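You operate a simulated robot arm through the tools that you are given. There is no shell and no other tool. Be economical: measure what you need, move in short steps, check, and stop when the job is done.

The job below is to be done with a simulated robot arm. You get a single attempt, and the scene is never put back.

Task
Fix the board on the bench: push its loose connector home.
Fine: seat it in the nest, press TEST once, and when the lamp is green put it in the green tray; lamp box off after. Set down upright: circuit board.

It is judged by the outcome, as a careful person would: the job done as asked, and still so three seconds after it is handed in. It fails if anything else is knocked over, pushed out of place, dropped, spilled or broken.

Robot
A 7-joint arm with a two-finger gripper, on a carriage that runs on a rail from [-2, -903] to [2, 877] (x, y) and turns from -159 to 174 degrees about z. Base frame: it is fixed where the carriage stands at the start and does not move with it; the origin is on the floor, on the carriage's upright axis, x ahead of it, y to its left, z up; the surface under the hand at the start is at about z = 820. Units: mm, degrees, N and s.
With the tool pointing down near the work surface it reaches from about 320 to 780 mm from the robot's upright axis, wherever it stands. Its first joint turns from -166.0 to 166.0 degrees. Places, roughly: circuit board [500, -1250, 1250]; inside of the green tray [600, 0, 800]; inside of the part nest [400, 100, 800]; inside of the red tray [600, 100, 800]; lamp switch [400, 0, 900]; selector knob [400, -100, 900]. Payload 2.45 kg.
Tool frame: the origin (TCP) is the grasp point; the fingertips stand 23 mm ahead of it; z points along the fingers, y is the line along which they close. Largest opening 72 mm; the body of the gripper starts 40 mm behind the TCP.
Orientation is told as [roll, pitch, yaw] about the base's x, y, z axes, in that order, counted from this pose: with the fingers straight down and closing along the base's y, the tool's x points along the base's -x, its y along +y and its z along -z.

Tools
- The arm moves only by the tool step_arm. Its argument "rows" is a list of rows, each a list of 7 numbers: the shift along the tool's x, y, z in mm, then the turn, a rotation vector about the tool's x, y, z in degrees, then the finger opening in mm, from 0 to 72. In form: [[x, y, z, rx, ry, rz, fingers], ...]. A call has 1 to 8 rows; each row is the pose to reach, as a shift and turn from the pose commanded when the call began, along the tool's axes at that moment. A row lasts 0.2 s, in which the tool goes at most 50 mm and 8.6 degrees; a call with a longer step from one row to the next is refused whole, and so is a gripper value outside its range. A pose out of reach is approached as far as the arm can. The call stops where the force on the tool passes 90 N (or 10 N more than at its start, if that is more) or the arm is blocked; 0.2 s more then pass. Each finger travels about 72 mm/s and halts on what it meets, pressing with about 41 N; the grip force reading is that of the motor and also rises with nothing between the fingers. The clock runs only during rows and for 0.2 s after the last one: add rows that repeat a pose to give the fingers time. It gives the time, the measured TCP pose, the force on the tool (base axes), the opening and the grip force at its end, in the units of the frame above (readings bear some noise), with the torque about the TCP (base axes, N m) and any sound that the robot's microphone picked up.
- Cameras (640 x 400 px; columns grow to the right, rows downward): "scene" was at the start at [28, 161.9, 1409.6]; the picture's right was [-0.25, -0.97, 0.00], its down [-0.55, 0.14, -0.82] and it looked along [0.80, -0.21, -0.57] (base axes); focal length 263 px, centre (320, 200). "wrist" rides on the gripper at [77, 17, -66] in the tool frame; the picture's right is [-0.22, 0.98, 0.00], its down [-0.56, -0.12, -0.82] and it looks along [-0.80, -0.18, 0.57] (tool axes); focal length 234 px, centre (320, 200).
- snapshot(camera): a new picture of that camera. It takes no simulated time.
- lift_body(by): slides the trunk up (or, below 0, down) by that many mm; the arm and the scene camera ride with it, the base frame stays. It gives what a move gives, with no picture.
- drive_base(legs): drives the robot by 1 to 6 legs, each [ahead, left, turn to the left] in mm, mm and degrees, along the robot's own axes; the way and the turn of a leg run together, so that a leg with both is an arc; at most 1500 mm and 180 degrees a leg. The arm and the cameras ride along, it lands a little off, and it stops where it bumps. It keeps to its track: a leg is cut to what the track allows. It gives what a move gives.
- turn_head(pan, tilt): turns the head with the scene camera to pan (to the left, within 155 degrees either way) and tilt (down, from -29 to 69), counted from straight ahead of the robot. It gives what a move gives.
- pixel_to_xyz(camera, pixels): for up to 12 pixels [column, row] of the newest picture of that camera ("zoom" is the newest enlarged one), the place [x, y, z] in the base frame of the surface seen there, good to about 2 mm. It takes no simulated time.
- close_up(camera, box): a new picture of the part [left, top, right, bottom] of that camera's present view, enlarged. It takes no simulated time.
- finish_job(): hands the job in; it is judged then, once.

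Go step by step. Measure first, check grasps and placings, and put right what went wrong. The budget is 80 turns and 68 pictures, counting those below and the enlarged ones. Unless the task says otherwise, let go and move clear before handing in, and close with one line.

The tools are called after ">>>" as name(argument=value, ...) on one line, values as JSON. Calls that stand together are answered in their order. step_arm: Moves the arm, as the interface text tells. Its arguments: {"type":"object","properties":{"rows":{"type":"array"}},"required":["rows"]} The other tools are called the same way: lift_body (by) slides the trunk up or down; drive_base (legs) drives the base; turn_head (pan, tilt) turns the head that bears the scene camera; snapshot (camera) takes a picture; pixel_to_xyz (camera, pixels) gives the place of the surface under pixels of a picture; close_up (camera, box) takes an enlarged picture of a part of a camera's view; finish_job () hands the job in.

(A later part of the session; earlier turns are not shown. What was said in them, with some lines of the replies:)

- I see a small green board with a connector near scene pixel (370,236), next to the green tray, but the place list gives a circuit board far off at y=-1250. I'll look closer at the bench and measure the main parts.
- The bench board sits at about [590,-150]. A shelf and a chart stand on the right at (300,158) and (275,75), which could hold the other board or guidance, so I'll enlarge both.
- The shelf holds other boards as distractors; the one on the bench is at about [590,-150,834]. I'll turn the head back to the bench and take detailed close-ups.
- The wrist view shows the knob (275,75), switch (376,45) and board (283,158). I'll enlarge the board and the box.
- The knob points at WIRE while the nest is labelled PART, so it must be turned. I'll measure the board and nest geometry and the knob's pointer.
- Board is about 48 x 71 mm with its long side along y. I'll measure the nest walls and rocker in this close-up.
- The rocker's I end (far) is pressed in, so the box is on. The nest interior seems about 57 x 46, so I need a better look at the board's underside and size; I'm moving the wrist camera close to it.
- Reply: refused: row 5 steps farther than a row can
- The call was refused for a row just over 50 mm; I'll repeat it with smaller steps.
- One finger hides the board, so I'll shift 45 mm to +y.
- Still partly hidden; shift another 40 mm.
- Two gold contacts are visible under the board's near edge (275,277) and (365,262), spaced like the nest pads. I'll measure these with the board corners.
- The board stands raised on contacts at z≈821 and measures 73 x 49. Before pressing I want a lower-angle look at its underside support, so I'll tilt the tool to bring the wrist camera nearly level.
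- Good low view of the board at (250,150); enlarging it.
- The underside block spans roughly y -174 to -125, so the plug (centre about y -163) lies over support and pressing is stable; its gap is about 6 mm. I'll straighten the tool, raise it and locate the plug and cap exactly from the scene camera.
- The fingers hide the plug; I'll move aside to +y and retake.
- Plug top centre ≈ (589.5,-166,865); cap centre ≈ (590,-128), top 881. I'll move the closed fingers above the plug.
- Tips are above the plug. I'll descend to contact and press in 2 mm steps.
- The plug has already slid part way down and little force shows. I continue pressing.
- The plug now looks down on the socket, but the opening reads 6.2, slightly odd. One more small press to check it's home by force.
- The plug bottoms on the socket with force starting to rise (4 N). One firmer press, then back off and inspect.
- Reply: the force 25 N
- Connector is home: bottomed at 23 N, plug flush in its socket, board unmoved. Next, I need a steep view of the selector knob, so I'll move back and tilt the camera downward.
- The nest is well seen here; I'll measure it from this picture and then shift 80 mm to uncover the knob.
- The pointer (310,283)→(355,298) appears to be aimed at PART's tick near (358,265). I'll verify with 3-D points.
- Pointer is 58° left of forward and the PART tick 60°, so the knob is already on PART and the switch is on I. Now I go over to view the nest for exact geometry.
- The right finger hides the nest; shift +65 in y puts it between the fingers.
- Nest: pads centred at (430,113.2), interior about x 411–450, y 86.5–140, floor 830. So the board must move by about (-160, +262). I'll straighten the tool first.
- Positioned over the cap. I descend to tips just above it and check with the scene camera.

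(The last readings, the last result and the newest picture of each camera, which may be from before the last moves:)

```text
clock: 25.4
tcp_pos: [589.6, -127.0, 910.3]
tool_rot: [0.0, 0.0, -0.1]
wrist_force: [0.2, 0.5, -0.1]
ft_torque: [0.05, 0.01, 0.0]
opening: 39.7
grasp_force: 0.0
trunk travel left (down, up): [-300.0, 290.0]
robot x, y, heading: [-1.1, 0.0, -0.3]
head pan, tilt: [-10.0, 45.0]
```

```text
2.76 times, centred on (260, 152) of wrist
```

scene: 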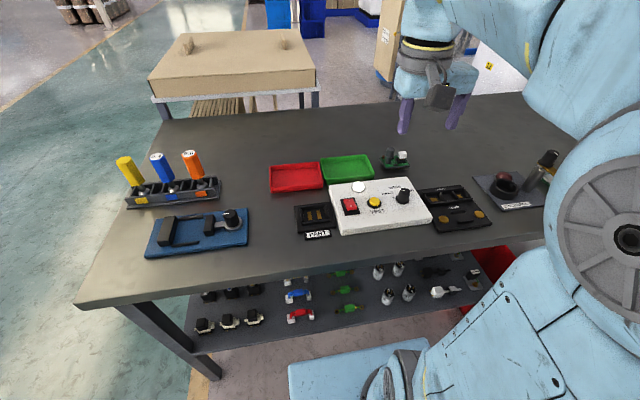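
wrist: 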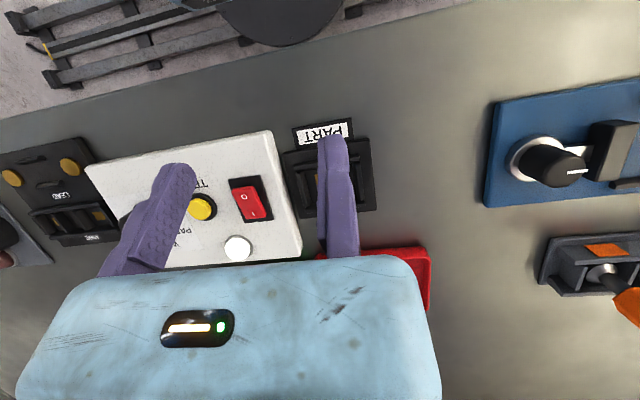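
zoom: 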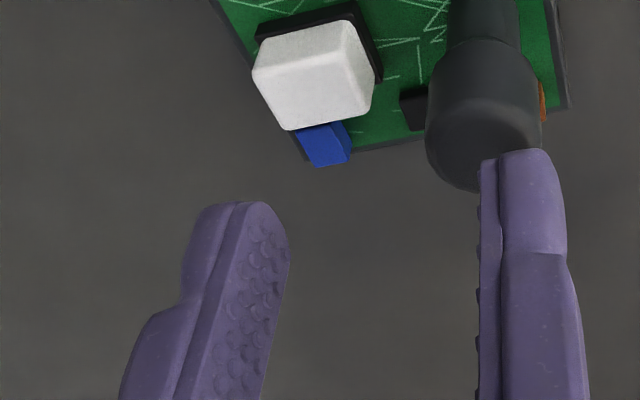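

Both views suggest the cap is under the left (+y) finger rather than centred. I'll measure fingertips and cap before going lower.

>>> pixel_to_xyz(camera="zoom", pixels=[[240, 215], [270, 220], [520, 165], [485, 200], [480, 90], [440, 100], [530, 100], [460, 170], [330, 60]])

>>> close_up(camera="scene", box=[360, 125, 440, 185])

>>> pixel_to_xyz(camera="zoom", pixels=[[248, 145], [372, 130], [355, 130], [258, 165], [235, 175], [282, 175], [335, 210], [387, 270], [225, 292]])

```text
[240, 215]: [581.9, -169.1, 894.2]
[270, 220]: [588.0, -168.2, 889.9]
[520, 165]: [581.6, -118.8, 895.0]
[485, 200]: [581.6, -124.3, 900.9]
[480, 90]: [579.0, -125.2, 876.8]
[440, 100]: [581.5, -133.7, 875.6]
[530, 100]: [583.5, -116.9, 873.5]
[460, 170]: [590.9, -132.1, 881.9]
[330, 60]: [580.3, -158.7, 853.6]
```

```text
6.67 times, centred on (400, 155) of scene
```

zoom: 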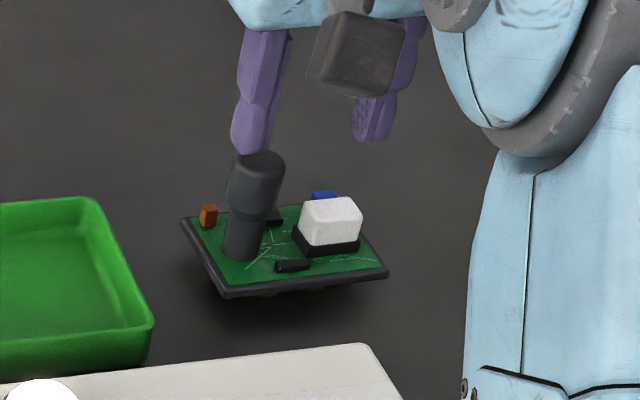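

```text
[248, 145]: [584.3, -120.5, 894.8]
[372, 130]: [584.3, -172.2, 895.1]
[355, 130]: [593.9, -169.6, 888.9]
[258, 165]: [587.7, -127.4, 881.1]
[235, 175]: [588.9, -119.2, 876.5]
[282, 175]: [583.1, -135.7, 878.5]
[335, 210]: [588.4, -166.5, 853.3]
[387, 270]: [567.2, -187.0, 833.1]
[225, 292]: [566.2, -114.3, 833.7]
```

Measured: left finger's inner face is at about +2.7 from the TCP while the right one takes nearly all the opening (mid of fingers ≈ -146). So the left finger hardly moves; I must set it just beside the cap (TCP y ≈ -119.4) and let the right one close. Narrowing to 27 and aligning first.

>>> step_arm(rows=[[0, 7.6, 0, 0, 0, 0, 27], [0, 7.6, 0, 0, 0, 0, 27]])

>>> close_up(camera="scene", box=[375, 132, 423, 168])

>>> pixel_to_xyz(camera="zoom", pixels=[[180, 150], [230, 165], [190, 190], [270, 190], [320, 120], [330, 150], [300, 120], [170, 130]])

```text
clock: 26.0
tcp_pos: [590.3, -120.4, 909.3]
tool_rot: [-0.1, 0.0, 0.0]
wrist_force: [0.4, 0.3, 0.2]
ft_torque: [0.02, -0.03, 0.0]
opening: 26.9
grasp_force: 0.0
trunk travel left (down, up): [-300.0, 290.0]
robot x, y, heading: [-1.3, 3.7, -0.1]
head pan, tilt: [-10.0, 45.0]
```

```text
11.11 times, centred on (399, 150) of scene
```

zoom: 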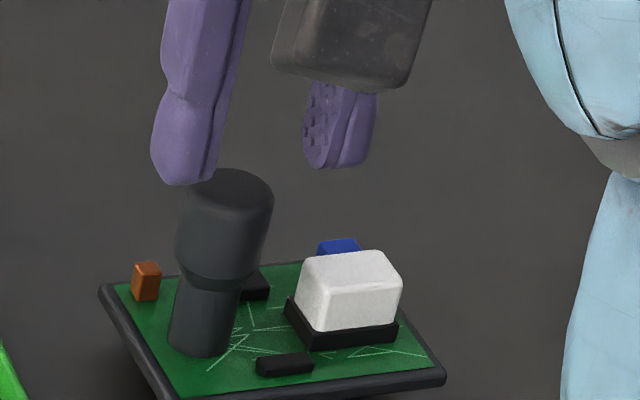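

```text
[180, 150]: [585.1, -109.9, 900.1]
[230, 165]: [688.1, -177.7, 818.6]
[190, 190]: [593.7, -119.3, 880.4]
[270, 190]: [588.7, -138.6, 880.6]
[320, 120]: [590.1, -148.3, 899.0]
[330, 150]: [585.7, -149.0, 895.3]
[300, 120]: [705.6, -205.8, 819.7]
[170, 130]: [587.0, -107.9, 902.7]
```

Left inner face is at about -119 and would clip the cap (edge ≈ -117.5). I'll shift +3.5, open to 33, and descend to tips ≈ 861.

>>> step_arm(rows=[[0, 3.5, 0, 0, 0, 0, 33], [0, 3.5, 15, 0, 0, 0, 33], [0, 3.5, 22, 0, 0, 0, 33], [0, 3.5, 26, 0, 0, 0, 33]])

>>> close_up(camera="scene", box=[375, 132, 423, 168])

>>> close_up(camera="wrist", box=[180, 80, 380, 205])

```text
clock: 27.0
tcp_pos: [589.7, -116.9, 882.5]
tool_rot: [-0.1, -0.1, 0.0]
wrist_force: [0.0, 0.0, 0.4]
ft_torque: [-0.03, -0.01, 0.02]
opening: 33.2
grasp_force: 0.0
trunk travel left (down, up): [-300.0, 290.0]
robot x, y, heading: [-1.4, -0.3, 0.1]
head pan, tilt: [-10.0, 45.0]
```

```text
11.11 times, centred on (399, 150) of scene
```

zoom: 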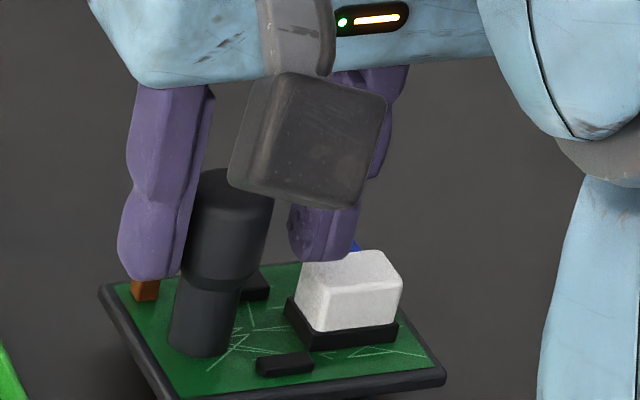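

```text
3.20 times, centred on (280, 142) of wrist
```

zoom: 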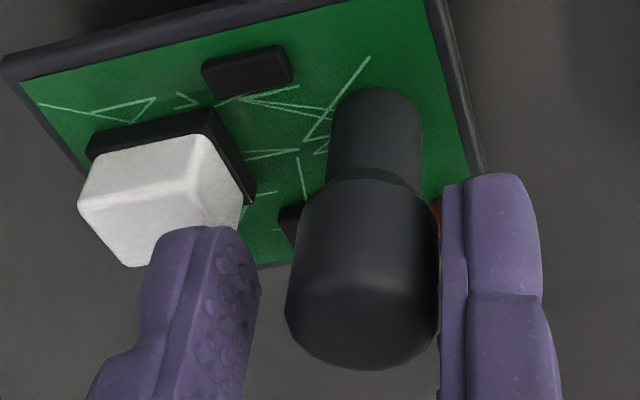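

The cap lies between the fingers: left pad almost touching, right one with a few mm to go and clear of the plug. Closing.

>>> step_arm(rows=[[0, 0, 0, 0, 0, 0, 26], [0, 0, 0, 0, 0, 0, 20], [0, 0, 0, 0, 0, 0, 10], [0, 0, 0, 0, 0, 0, 0], [0, 0, 0, 0, 0, 0, 0]])

>>> close_up(camera="scene", box=[375, 132, 423, 168])

```text
clock: 28.2
tcp_pos: [588.5, -115.7, 881.7]
tool_rot: [0.1, 0.0, 0.0]
wrist_force: [-0.7, 0.4, -0.2]
ft_torque: [0.02, -0.02, -0.01]
opening: 20.1
grasp_force: 40.9
trunk travel left (down, up): [-300.0, 290.0]
robot x, y, heading: [1.1, -3.4, -0.3]
head pan, tilt: [-10.0, 45.0]
```

```text
11.11 times, centred on (399, 150) of scene
```

zoom: 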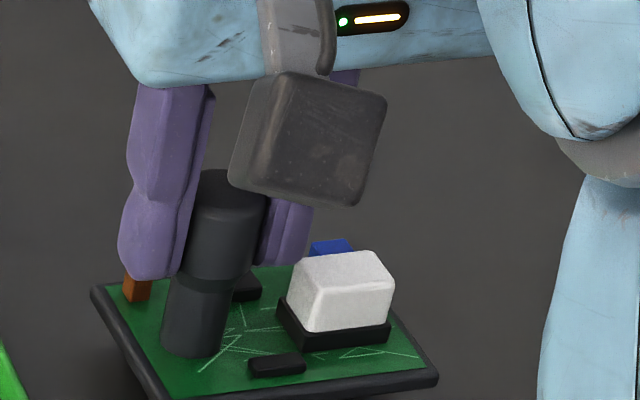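

Gripped at 20 mm with 41 N; the board shifted about 2 mm to +y. Lifting gently 80 mm.

>>> step_arm(rows=[[0, 0, -4, 0, 0, 0, 0], [0, 0, -10, 0, 0, 0, 0], [0, 0, -25, 0, 0, 0, 0], [0, 0, -45, 0, 0, 0, 0], [0, 0, -65, 0, 0, 0, 0], [0, 0, -80, 0, 0, 0, 0]])

>>> close_up(camera="scene", box=[370, 100, 450, 160])

```text
clock: 29.6
tcp_pos: [588.8, -116.1, 961.7]
tool_rot: [-0.1, 0.1, 0.0]
wrist_force: [0.3, 0.1, -1.4]
ft_torque: [0.03, -0.03, 0.01]
opening: 20.4
grasp_force: 41.5
trunk travel left (down, up): [-300.0, 290.0]
robot x, y, heading: [-0.1, -0.7, 0.2]
head pan, tilt: [-10.0, 45.0]
```

```text
6.67 times, centred on (410, 130) of scene
```

zoom: 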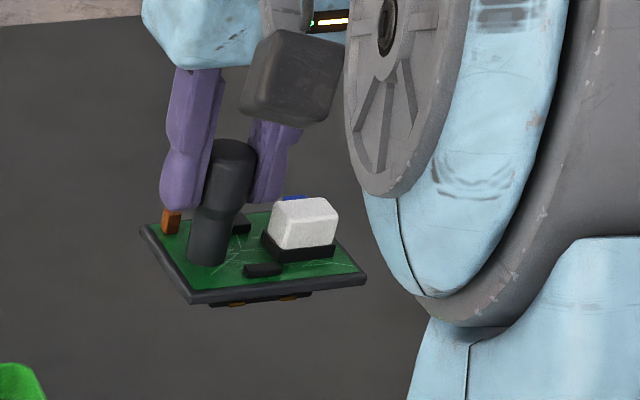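

Board is lifted and level. Moving it at this height over the nest (-160 x, +260 y).

>>> step_arm(rows=[[20, 32, 0, 0, 0, 0, 0], [40, 65, 0, 0, 0, 0, 0], [60, 97, 0, 0, 0, 0, 0], [80, 130, 0, 0, 0, 0, 0], [100, 162, 0, 0, 0, 0, 0], [120, 195, 0, 0, 0, 0, 0], [140, 228, 0, 0, 0, 0, 0], [160, 260, 0, 0, 0, 0, 0]])

>>> step_arm(rows=[[0, 0, 30, 0, 0, 0, 0], [0, 0, 50, 0, 0, 0, 0]])

>>> close_up(camera="scene", box=[270, 170, 360, 245])

>>> close_up(camera="wrist", box=[160, 60, 400, 210])

```text
clock: 31.4
tcp_pos: [428.4, 142.3, 961.2]
tool_rot: [0.1, 0.0, -0.2]
wrist_force: [-0.3, 0.2, -1.7]
ft_torque: [0.03, 0.01, 0.0]
opening: 20.5
grasp_force: 40.7
trunk travel left (down, up): [-300.0, 290.0]
robot x, y, heading: [-2.9, -4.1, -0.3]
head pan, tilt: [-10.0, 45.0]
```

```text
clock: 32.0
tcp_pos: [428.2, 143.8, 913.6]
tool_rot: [-0.1, 0.0, 0.0]
wrist_force: [-0.1, -0.8, -1.5]
ft_torque: [0.0, 0.02, 0.0]
opening: 20.7
grasp_force: 41.1
trunk travel left (down, up): [-300.0, 290.0]
robot x, y, heading: [2.0, -1.3, 0.2]
head pan, tilt: [-10.0, 45.0]
```

```text
5.33 times, centred on (315, 208) of scene
```

zoom: 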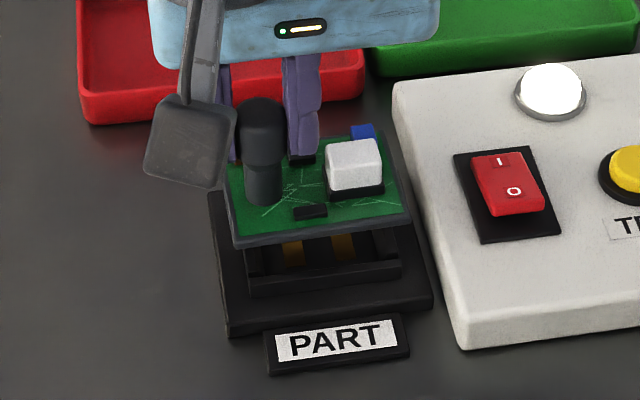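

```text
2.67 times, centred on (280, 135) of wrist
```

zoom: 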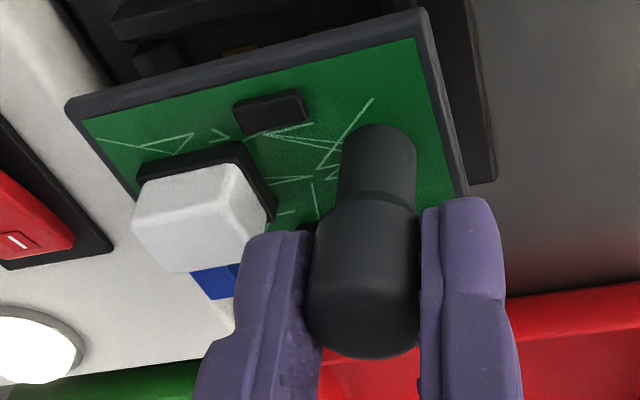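

Over the nest. I'll measure the board corners in this wrist view to align.

>>> pixel_to_xyz(camera="zoom", pixels=[[72, 104], [88, 122], [424, 14], [414, 42], [462, 180], [130, 190], [250, 68], [350, 42], [450, 120], [240, 80]])

>>> close_up(camera="scene", box=[295, 190, 355, 230])

>>> pixel_to_xyz(camera="zoom", pixels=[[160, 60], [183, 232], [550, 160], [490, 20], [190, 238], [545, 175], [360, 200], [470, 20]])

```text
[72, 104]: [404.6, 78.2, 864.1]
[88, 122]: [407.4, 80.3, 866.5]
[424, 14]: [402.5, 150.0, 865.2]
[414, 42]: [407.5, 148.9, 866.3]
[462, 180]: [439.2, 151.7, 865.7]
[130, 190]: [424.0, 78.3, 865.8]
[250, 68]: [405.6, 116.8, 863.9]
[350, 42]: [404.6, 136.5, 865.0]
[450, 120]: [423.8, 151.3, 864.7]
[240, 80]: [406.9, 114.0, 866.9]
```

```text
10.00 times, centred on (325, 210) of scene
```

zoom: 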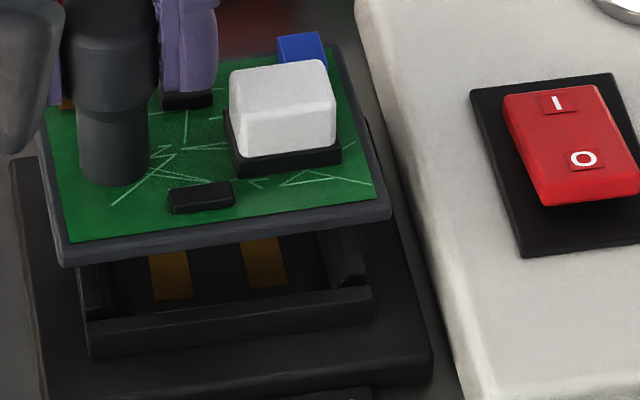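

```text
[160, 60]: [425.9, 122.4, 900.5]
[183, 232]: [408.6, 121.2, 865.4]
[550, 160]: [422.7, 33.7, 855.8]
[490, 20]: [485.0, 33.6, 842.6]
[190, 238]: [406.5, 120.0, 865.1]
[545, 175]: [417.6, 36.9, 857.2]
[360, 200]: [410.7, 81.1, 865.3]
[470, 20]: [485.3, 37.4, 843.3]
```

Board centre is at about (430,114.5) vs nest centre (430.4,113.2), with 20 mm to go down. I'll shift -1.2 in y and lower slowly, watching the force.

>>> step_arm(rows=[[0, -1.2, 0, 0, 0, 0, 0], [0, -1.2, 8, 0, 0, 0, 0], [0, -1.2, 12, 0, 0, 0, 0], [0, -1.2, 15, 0, 0, 0, 0]])

>>> step_arm(rows=[[0, 0, 1.5, 0, 0, 0, 0], [0, 0, 3, 0, 0, 0, 0], [0, 0, 4, 0, 0, 0, 0], [0, 0, 4.5, 0, 0, 0, 0]])

>>> close_up(camera="scene", box=[285, 185, 357, 233])

```text
clock: 33.0
tcp_pos: [428.5, 142.8, 897.0]
tool_rot: [0.0, -0.1, 0.0]
wrist_force: [-0.4, -0.1, -0.7]
ft_torque: [0.02, 0.0, -0.02]
opening: 20.5
grasp_force: 40.7
trunk travel left (down, up): [-300.0, 290.0]
robot x, y, heading: [-1.4, 1.4, 0.2]
head pan, tilt: [-10.0, 45.0]
```

```text
clock: 34.0
tcp_pos: [429.0, 143.7, 892.9]
tool_rot: [0.0, -0.1, 0.0]
wrist_force: [1.1, 0.1, 3.0]
ft_torque: [-0.13, -0.01, 0.04]
opening: 20.9
grasp_force: 41.0
trunk travel left (down, up): [-300.0, 290.0]
robot x, y, heading: [-2.2, -1.1, 0.0]
head pan, tilt: [-10.0, 45.0]
```

```text
8.33 times, centred on (321, 209) of scene
```

zoom: 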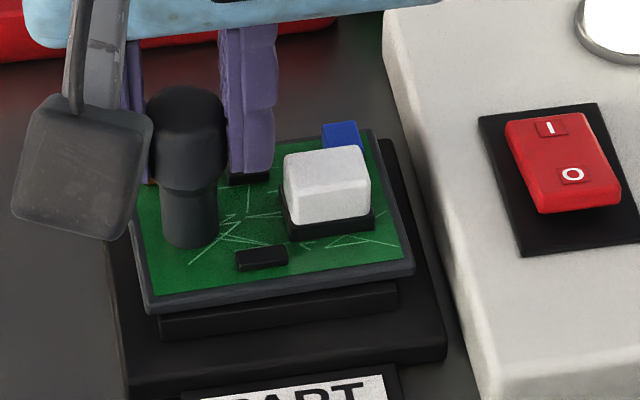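

Light contact (3 N) after the expected ~20 mm drop. Checking board height along its corners.

>>> pixel_to_xyz(camera="zoom", pixels=[[165, 285], [395, 252], [160, 205], [375, 160], [280, 275], [150, 305], [412, 270], [280, 318], [384, 140], [330, 165]])

>>> step_arm(rows=[[0, 0, 1, 0, 0, 0, 0], [0, 0, 2, 0, 0, 0, 0]])

```text
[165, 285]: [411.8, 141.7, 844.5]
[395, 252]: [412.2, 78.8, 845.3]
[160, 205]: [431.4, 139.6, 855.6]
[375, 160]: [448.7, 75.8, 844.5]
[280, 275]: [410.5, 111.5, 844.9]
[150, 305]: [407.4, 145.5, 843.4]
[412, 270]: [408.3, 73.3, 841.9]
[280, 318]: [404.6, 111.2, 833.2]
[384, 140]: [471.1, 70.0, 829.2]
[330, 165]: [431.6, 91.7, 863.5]
```

```text
clock: 34.6
tcp_pos: [429.7, 141.9, 891.5]
tool_rot: [0.1, -0.2, 0.0]
wrist_force: [2.8, 0.0, 26.3]
ft_torque: [-0.84, 0.12, 0.04]
opening: 20.5
grasp_force: 40.9
trunk travel left (down, up): [-300.0, 290.0]
robot x, y, heading: [0.2, -0.1, -0.0]
head pan, tilt: [-10.0, 45.0]
```

Board lies level at z ≈ 845 and bottoms out firmly: seated. I'll ease off, open, step off the left pad by 3 mm, and rise.

>>> step_arm(rows=[[0, 0, -2, 0, 0, 0, 20], [0, 0, -2, 0, 0, 0, 26], [0, 0, -2, 0, 0, 0, 32], [0, 2.5, -2, 0, 0, 0, 32], [0, 2.5, -15, 0, 0, 0, 32], [0, 2.5, -40, 0, 0, 0, 32], [0, 2.5, -75, 0, 0, 0, 32]])

>>> close_up(camera="scene", box=[285, 175, 385, 240])

```text
clock: 36.2
tcp_pos: [429.8, 143.8, 965.6]
tool_rot: [0.0, 0.0, -0.1]
wrist_force: [-0.5, -0.8, -0.5]
ft_torque: [-0.01, 0.02, 0.03]
opening: 31.8
grasp_force: 0.2
trunk travel left (down, up): [-300.0, 290.0]
robot x, y, heading: [0.3, -2.3, -0.1]
head pan, tilt: [-10.0, 45.0]
```

```text
6.15 times, centred on (335, 208) of scene
```

zoom: 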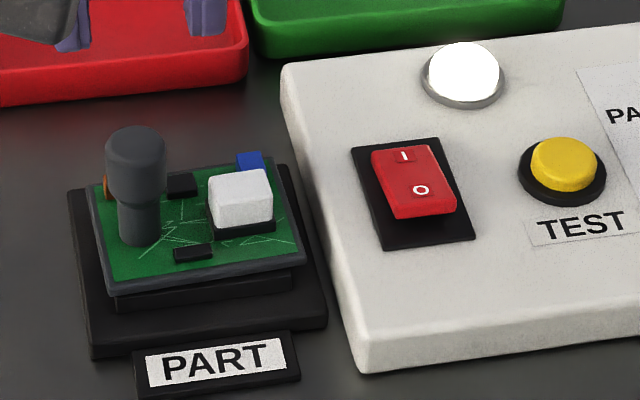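

Board sits neatly in the nest. Now measure TEST button and rocker points precisely, and travel with fingers closed to above the button.

>>> pixel_to_xyz(camera="zoom", pixels=[[563, 155], [534, 160], [592, 155], [563, 142], [563, 172], [420, 195], [405, 158], [415, 215], [425, 205], [400, 215], [450, 208]])

>>> step_arm(rows=[[0, -35, 0, 0, 0, 0, 10], [0, -70, 0, 0, 0, 0, 0], [0, -105, 0, 0, 0, 0, 0], [0, -140, 0, 0, 0, 0, 0], [0, -179, 0, 0, 0, 0, 0], [0, -179, 40, 0, 0, 0, 0], [0, -179, 70, 0, 0, 0, 0]])

>>> close_up(camera="scene", box=[320, 160, 420, 225])

```text
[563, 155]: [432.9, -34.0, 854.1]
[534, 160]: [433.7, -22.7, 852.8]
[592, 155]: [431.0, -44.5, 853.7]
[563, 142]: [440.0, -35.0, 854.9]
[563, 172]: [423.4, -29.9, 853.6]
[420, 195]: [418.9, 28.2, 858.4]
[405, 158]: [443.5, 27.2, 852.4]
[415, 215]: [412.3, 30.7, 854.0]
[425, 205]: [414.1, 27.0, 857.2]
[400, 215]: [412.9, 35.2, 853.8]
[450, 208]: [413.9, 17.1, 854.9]
```

```text
clock: 37.8
tcp_pos: [429.3, -35.0, 896.9]
tool_rot: [0.0, 0.1, 0.0]
wrist_force: [-0.3, -0.4, 0.5]
ft_torque: [-0.02, -0.02, 0.0]
opening: 0.0
grasp_force: 28.4
trunk travel left (down, up): [-300.0, 290.0]
robot x, y, heading: [-0.9, -1.6, -0.0]
head pan, tilt: [-10.0, 45.0]
```

```text
6.15 times, centred on (370, 192) of scene
```

zoom: 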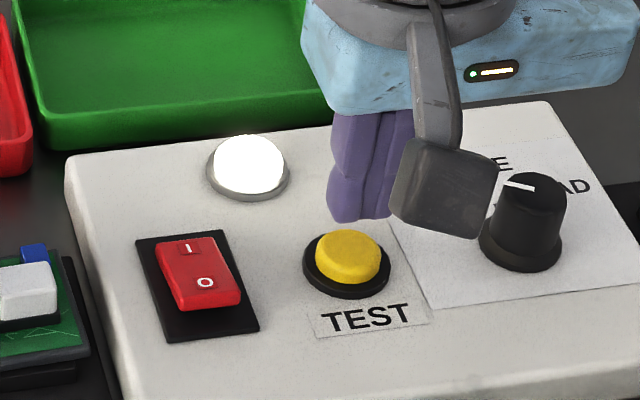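

Tips are about 19 mm above the button, and nothing is near. Press down once in small steps.

>>> step_arm(rows=[[-2, 0.5, 10, 0, 0, 0, 0], [-2, 0.5, 18, 0, 0, 0, 0], [-2, 0.5, 20, 0, 0, 0, 0], [-2, 0.5, 22, 0, 0, 0, 0]])

>>> close_up(camera="scene", box=[320, 160, 420, 225])

```text
clock: 38.8
tcp_pos: [431.7, -33.1, 873.9]
tool_rot: [-0.1, 0.0, 0.0]
wrist_force: [0.4, 1.8, 2.5]
ft_torque: [0.04, 0.0, 0.01]
opening: 6.0
grasp_force: 28.5
trunk travel left (down, up): [-300.0, 290.0]
robot x, y, heading: [2.4, -2.4, -0.2]
head pan, tilt: [-10.0, 45.0]
heard: click
```

```text
6.15 times, centred on (370, 192) of scene
```

zoom: 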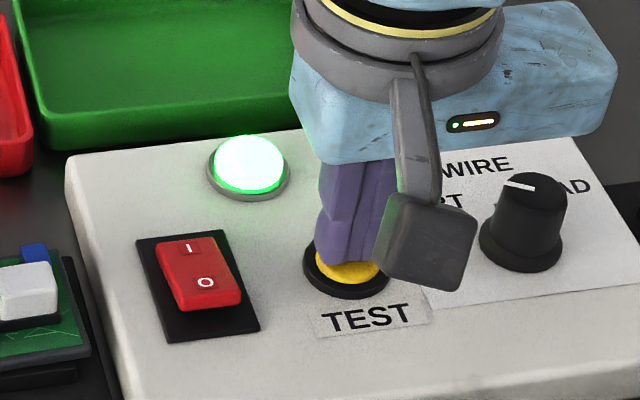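

The click was heard and the lamp has a green halo at (248,165). I lift off and confirm.

>>> step_arm(rows=[[0, 0, -10, 0, 0, 0, 0], [0, 0, -50, 0, 0, 0, 0], [0, 0, -92, 0, 0, 0, 0]])

>>> close_up(camera="scene", box=[270, 140, 420, 240])

```text
clock: 39.6
tcp_pos: [430.7, -34.8, 967.1]
tool_rot: [0.1, 0.0, 0.0]
wrist_force: [0.1, 0.2, -0.6]
ft_torque: [0.0, -0.01, -0.02]
opening: 0.0
grasp_force: 27.9
trunk travel left (down, up): [-300.0, 290.0]
robot x, y, heading: [3.4, -1.0, 0.0]
head pan, tilt: [-10.0, 45.0]
```

```text
4.00 times, centred on (345, 190) of scene
```

zoom: 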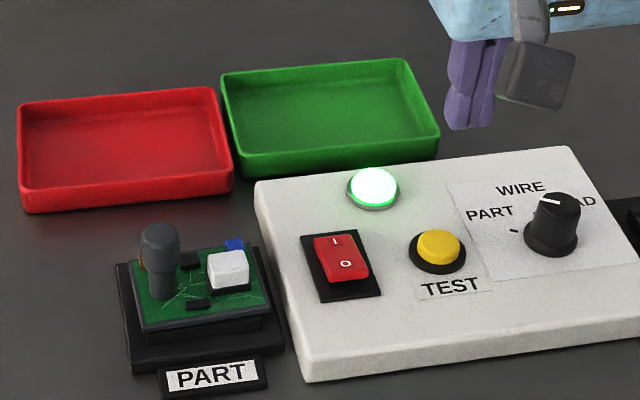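

Lamp is green. Now measure the tray's inside, then return the same way to the board (opening 32).

>>> pixel_to_xyz(camera="zoom", pixels=[[222, 76], [406, 62], [439, 136], [246, 158], [250, 150], [430, 133], [235, 85], [400, 72], [335, 115], [160, 235], [200, 318]])

>>> step_arm(rows=[[2, 40, 0, 0, 0, 0, 0], [2, 80, 0, 0, 0, 0, 16], [2, 120, 0, 0, 0, 0, 32], [2, 160, 0, 0, 0, 0, 32], [2, 178.5, 0, 0, 0, 0, 32], [2, 178.5, 30, 0, 0, 0, 32], [2, 178.5, 45, 0, 0, 0, 32]])

>>> close_up(camera="scene", box=[275, 165, 347, 213])

```text
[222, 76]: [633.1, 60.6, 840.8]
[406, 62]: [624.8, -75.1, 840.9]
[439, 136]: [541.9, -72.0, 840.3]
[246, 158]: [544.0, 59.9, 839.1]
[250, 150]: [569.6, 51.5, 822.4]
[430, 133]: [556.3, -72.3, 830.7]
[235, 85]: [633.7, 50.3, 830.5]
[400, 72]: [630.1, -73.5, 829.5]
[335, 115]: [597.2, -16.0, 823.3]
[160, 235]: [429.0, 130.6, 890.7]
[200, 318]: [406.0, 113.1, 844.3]
```

```text
clock: 41.2
tcp_pos: [428.8, 146.6, 920.9]
tool_rot: [0.0, -0.1, -0.1]
wrist_force: [-0.1, -0.1, 0.3]
ft_torque: [-0.05, 0.0, 0.01]
opening: 31.9
grasp_force: 0.1
trunk travel left (down, up): [-300.0, 290.0]
robot x, y, heading: [0.1, 2.7, 0.2]
head pan, tilt: [-10.0, 45.0]
```

```text
8.33 times, centred on (311, 189) of scene
```

zoom: 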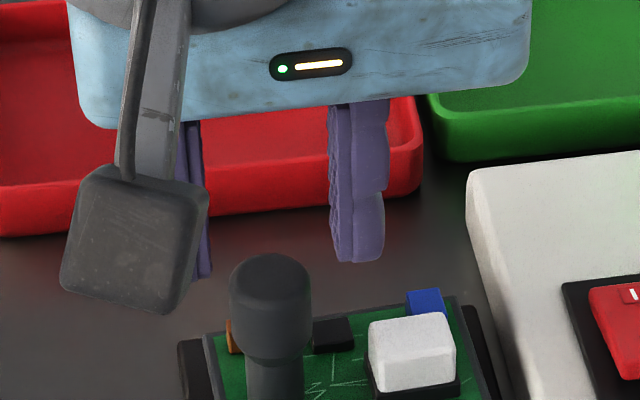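

The cap (230–312) is well between fingers (inner edges ~212 and ~330). Descend 28 mm and close.

>>> step_arm(rows=[[0, 0, 15, 0, 0, 0, 32], [0, 0, 28, 0, 0, 0, 32], [0, -1.5, 28, 0, 0, 0, 26], [0, -1.5, 28, 0, 0, 0, 20], [0, -1.5, 28, 0, 0, 0, 10], [0, -1.5, 28, 0, 0, 0, 0], [0, -1.5, 28, 0, 0, 0, 0]])

>>> close_up(camera="scene", box=[275, 175, 359, 231])

```text
clock: 42.8
tcp_pos: [430.1, 143.4, 892.6]
tool_rot: [-0.1, -0.1, 0.0]
wrist_force: [-0.2, 0.0, 0.1]
ft_torque: [-0.01, 0.03, 0.01]
opening: 20.4
grasp_force: 41.2
trunk travel left (down, up): [-300.0, 290.0]
robot x, y, heading: [-2.6, -1.0, -0.2]
head pan, tilt: [-10.0, 45.0]
```

```text
7.14 times, centred on (317, 203) of scene
```

zoom: 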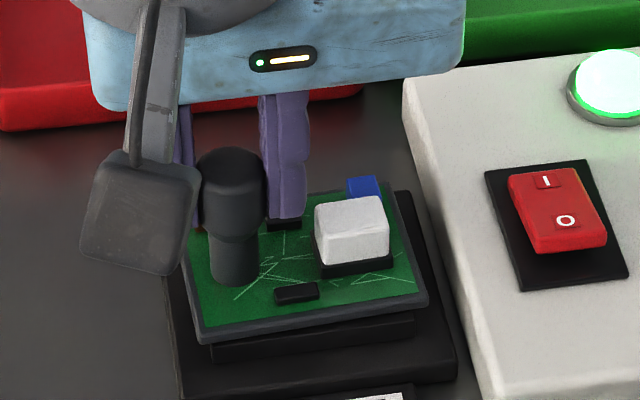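

Gripped. Lift straight out, then move to above the tray centre (+157 x, -120 y).

>>> step_arm(rows=[[0, 0, -4, 0, 0, 0, 0], [0, 0, -10, 0, 0, 0, 0], [0, 0, -20, 0, 0, 0, 0], [0, 0, -45, 0, 0, 0, 0], [0, 0, -70, 0, 0, 0, 0]])

>>> step_arm(rows=[[-30, -22, 0, 0, 0, 0, 0], [-60, -45, 0, 0, 0, 0, 0], [-90, -68, 0, 0, 0, 0, 0], [-120, -91, 0, 0, 0, 0, 0], [-145, -110, 0, 0, 0, 0, 0], [-157, -120, 0, 0, 0, 0, 0], [-157, -120, 25, 0, 0, 0, 0], [-157, -120, 50, 0, 0, 0, 0]])

>>> close_up(camera="scene", box=[290, 115, 410, 200])

```text
clock: 44.0
tcp_pos: [429.8, 142.9, 964.0]
tool_rot: [0.0, 0.0, 0.1]
wrist_force: [0.1, -0.3, -0.8]
ft_torque: [0.02, 0.01, 0.0]
opening: 20.3
grasp_force: 41.1
trunk travel left (down, up): [-300.0, 290.0]
robot x, y, heading: [2.3, -0.4, 0.2]
head pan, tilt: [-10.0, 45.0]
```

```text
clock: 45.8
tcp_pos: [585.7, 24.6, 913.1]
tool_rot: [-0.1, 0.0, 0.0]
wrist_force: [0.5, 0.5, -0.9]
ft_torque: [-0.01, 0.0, -0.03]
opening: 20.3
grasp_force: 41.3
trunk travel left (down, up): [-300.0, 290.0]
robot x, y, heading: [-0.5, 0.1, -0.1]
head pan, tilt: [-10.0, 45.0]
```

```text
4.71 times, centred on (350, 158) of scene
```

zoom: 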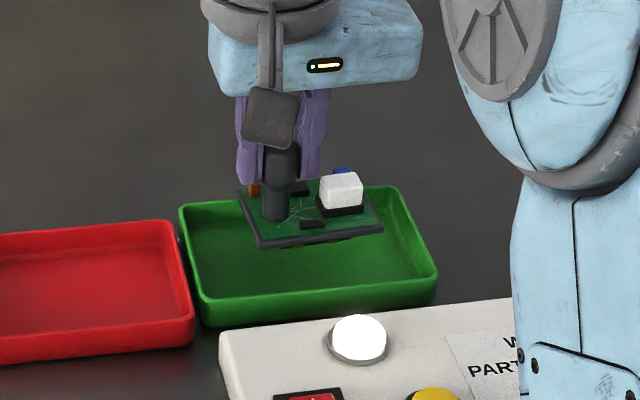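

Centred over the tray, bottom about 29 mm above its floor (822.5). Lowering, slow at the end.

>>> step_arm(rows=[[0, 0, 15, 0, 0, 0, 0], [0, 0, 23, 0, 0, 0, 0], [0, 0, 26, 0, 0, 0, 0], [0, 0, 27.5, 0, 0, 0, 0], [0, 0, 28.5, 0, 0, 0, 0]])

>>> step_arm(rows=[[0, 0, 0.7, 0, 0, 0, 0], [0, 0, 1, 0, 0, 0, 0]])

>>> close_up(camera="scene", box=[305, 125, 393, 185])

>>> pixel_to_xyz(camera="zoom", pixels=[[230, 320], [400, 300], [300, 310], [380, 235], [440, 300]])

```text
clock: 47.0
tcp_pos: [585.5, 23.0, 887.0]
tool_rot: [0.0, -0.3, 0.0]
wrist_force: [3.1, 0.4, 16.1]
ft_torque: [-0.31, 0.0, 0.0]
opening: 20.4
grasp_force: 41.4
trunk travel left (down, up): [-300.0, 290.0]
robot x, y, heading: [-0.8, 0.2, -0.1]
head pan, tilt: [-10.0, 45.0]
```

```text
clock: 47.6
tcp_pos: [585.5, 24.6, 886.9]
tool_rot: [0.0, -0.4, 0.0]
wrist_force: [6.7, 0.4, 38.6]
ft_torque: [-0.98, -0.16, 0.13]
opening: 20.5
grasp_force: 40.9
trunk travel left (down, up): [-300.0, 290.0]
robot x, y, heading: [1.6, -0.4, -0.0]
head pan, tilt: [-10.0, 45.0]
```

```text
6.67 times, centred on (349, 155) of scene
```

zoom: 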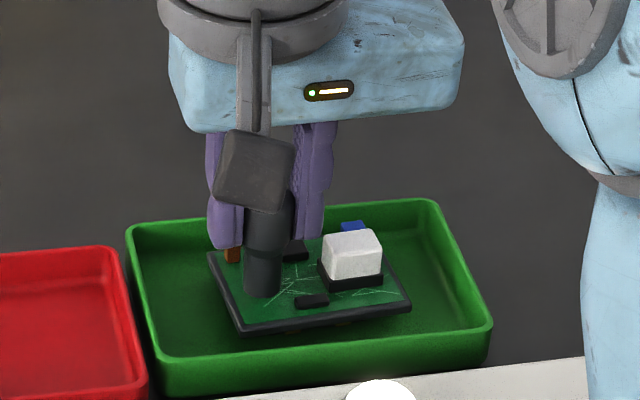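

```text
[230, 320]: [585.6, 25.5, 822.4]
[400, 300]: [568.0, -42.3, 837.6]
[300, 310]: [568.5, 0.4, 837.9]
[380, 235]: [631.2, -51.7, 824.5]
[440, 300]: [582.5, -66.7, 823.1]
```

The board rests on the tray floor (38 N pressing). Ease off and release as before.

>>> step_arm(rows=[[0, 0, -2.2, 0, 0, 0, 20], [0, 0, -2.2, 0, 0, 0, 26], [0, 0, -2.2, 0, 0, 0, 32], [0, 2, -2.2, 0, 0, 0, 32], [0, 2, -15, 0, 0, 0, 32], [0, 2, -45, 0, 0, 0, 32], [0, 2, -80, 0, 0, 0, 32]])

>>> step_arm(rows=[[40, 0, 0, 0, 0, 0, 16], [80, 0, 0, 0, 0, 0, 0], [120, 0, 0, 0, 0, 0, 0], [160, 0, 0, 0, 0, 0, 0]])

>>> close_up(camera="scene", box=[290, 125, 410, 215])

```text
clock: 49.2
tcp_pos: [586.1, 26.5, 963.7]
tool_rot: [0.0, 0.0, 0.1]
wrist_force: [0.0, 0.0, 0.3]
ft_torque: [0.0, 0.02, 0.0]
opening: 31.9
grasp_force: 0.0
trunk travel left (down, up): [-300.0, 290.0]
robot x, y, heading: [0.9, -2.0, -0.1]
head pan, tilt: [-10.0, 45.0]
```

```text
clock: 50.2
tcp_pos: [427.7, 24.7, 961.7]
tool_rot: [-0.1, 0.0, 0.1]
wrist_force: [0.0, -0.2, -0.7]
ft_torque: [-0.02, 0.0, 0.01]
opening: 0.2
grasp_force: 28.7
trunk travel left (down, up): [-300.0, 290.0]
robot x, y, heading: [2.4, 5.1, -0.2]
head pan, tilt: [-10.0, 45.0]
```

```text
4.44 times, centred on (350, 170) of scene
```

zoom: 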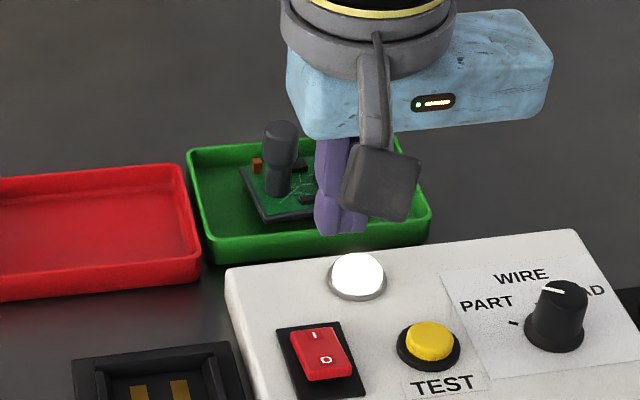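

Board stands upright in the green tray. Last: press the O end of the rocker at about (416,27,858). Moving above it.

>>> step_arm(rows=[[12, 2.5, 0, 0, 0, 0, 0], [12, 2.5, 40, 0, 0, 0, 0], [12, 2.5, 70, 0, 0, 0, 0]])

>>> close_up(camera="scene", box=[310, 165, 400, 225])

```text
clock: 51.0
tcp_pos: [414.3, 28.3, 894.0]
tool_rot: [0.0, 0.0, 0.0]
wrist_force: [0.2, 0.0, -0.2]
ft_torque: [0.01, 0.01, 0.0]
opening: 0.0
grasp_force: 28.5
trunk travel left (down, up): [-300.0, 290.0]
robot x, y, heading: [1.9, -0.1, -0.1]
head pan, tilt: [-10.0, 45.0]
```

```text
6.67 times, centred on (355, 195) of scene
```

zoom: 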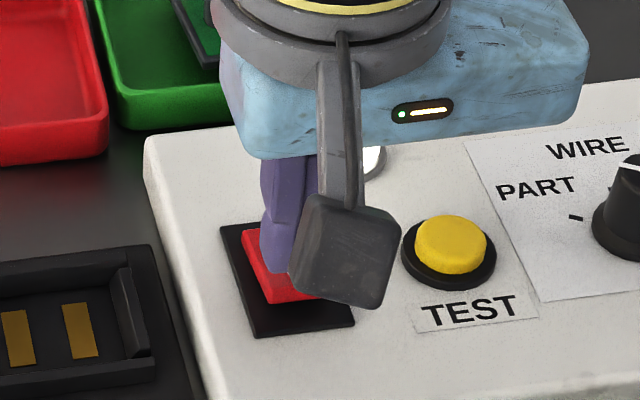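

Aligned over the O end. Pressing in small steps.

>>> step_arm(rows=[[0, 0, 9, 0, 0, 0, 0], [0, 0, 13, 0, 0, 0, 0], [0, 0, 16, 0, 0, 0, 0], [0, 0, 19, 0, 0, 0, 0], [0, 0, 21, 0, 0, 0, 0]])

>>> step_arm(rows=[[0, 0, -20, 0, 0, 0, 0], [0, 0, -60, 0, 0, 0, 0], [45, 0, -90, 0, 0, 0, 0], [90, 0, -90, 0, 0, 0, 0]])

>>> close_up(camera="scene", box=[290, 125, 410, 215])

```text
clock: 52.2
tcp_pos: [413.8, 28.0, 875.7]
tool_rot: [0.2, -0.3, 0.0]
wrist_force: [-6.6, -1.0, 44.8]
ft_torque: [0.03, -0.22, 0.01]
opening: 5.9
grasp_force: 28.6
trunk travel left (down, up): [-300.0, 290.0]
robot x, y, heading: [3.7, 0.5, -0.1]
head pan, tilt: [-10.0, 45.0]
```

```text
refused: row 3 steps farther than a row can; nothing moved
```

```text
4.44 times, centred on (350, 170) of scene
```

zoom: 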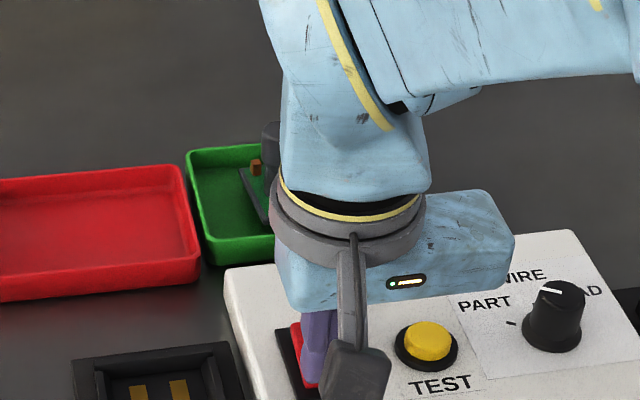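

45 N was reached without a click; I'll back off (smaller steps) and inspect the rocker.

>>> step_arm(rows=[[0, 0, -20, 0, 0, 0, 0], [0, 0, -60, 0, 0, 0, 0], [0, 0, -90, 0, 0, 0, 0], [40, 0, -90, 0, 0, 0, 0], [80, 0, -90, 0, 0, 0, 0]])

>>> close_up(camera="scene", box=[290, 125, 410, 215])

>>> pixel_to_xyz(camera="zoom", pixels=[[310, 335], [328, 362], [335, 375], [300, 335], [325, 350], [350, 372]])

```text
clock: 53.4
tcp_pos: [332.4, 27.3, 963.1]
tool_rot: [0.0, 0.0, 0.0]
wrist_force: [1.2, 0.2, 0.6]
ft_torque: [0.03, 0.04, 0.01]
opening: 0.0
grasp_force: 28.2
trunk travel left (down, up): [-300.0, 290.0]
robot x, y, heading: [-0.9, 1.9, 0.1]
head pan, tilt: [-10.0, 45.0]
```

```text
4.44 times, centred on (350, 170) of scene
```

zoom: 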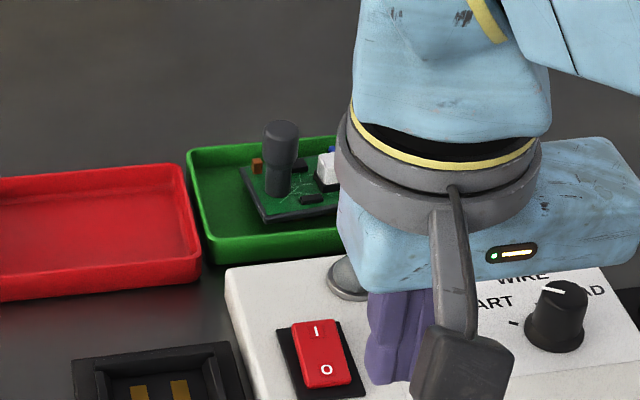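

```text
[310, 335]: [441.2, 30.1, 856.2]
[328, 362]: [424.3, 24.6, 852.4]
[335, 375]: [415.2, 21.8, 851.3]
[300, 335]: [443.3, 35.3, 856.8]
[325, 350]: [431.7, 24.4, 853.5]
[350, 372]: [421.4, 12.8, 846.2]
```

The rocker has flipped: the O end is now low (851) and the I end high (857), and the lamp edge at (345,277) looks dark. I'll move the arm clear and take a last look.

>>> step_arm(rows=[[0, -40, -20, 0, 0, 0, 20], [0, -80, -40, 0, 0, 0, 40], [0, -120, -60, 0, 0, 0, 40], [0, -160, -80, 0, 0, 0, 40], [0, -160, -80, 0, 0, 0, 40]])

>>> close_up(camera="scene", box=[260, 120, 450, 240])

```text
clock: 54.6
tcp_pos: [333.4, -133.2, 1043.9]
tool_rot: [0.0, -0.1, 0.0]
wrist_force: [-0.1, 0.1, 0.4]
ft_torque: [-0.02, 0.01, -0.04]
opening: 39.9
grasp_force: 0.1
trunk travel left (down, up): [-300.0, 290.0]
robot x, y, heading: [-1.5, -3.5, -0.1]
head pan, tilt: [-10.0, 45.0]
```

```text
3.33 times, centred on (355, 180) of scene
```

zoom: 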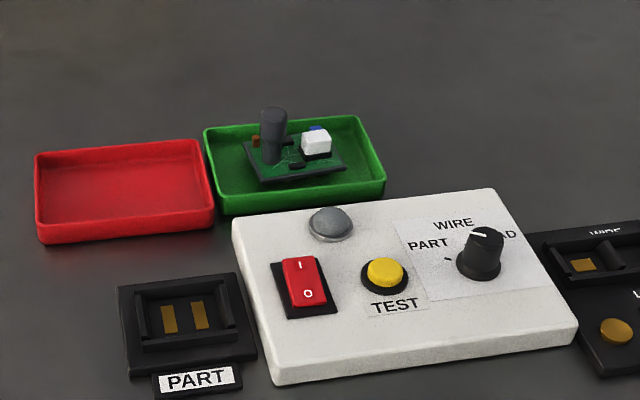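

The lamp is dark (330,224), the rocker is on O, and the board stands upright in the green tray with its plug home. The arm is clear, so I'm handing in.

>>> finish_job()

```text
The job is handed in.
```

The board's connector is pushed home and it passed with a green lamp on one press of TEST; the board now stands upright in the green tray, and the lamp box is off.
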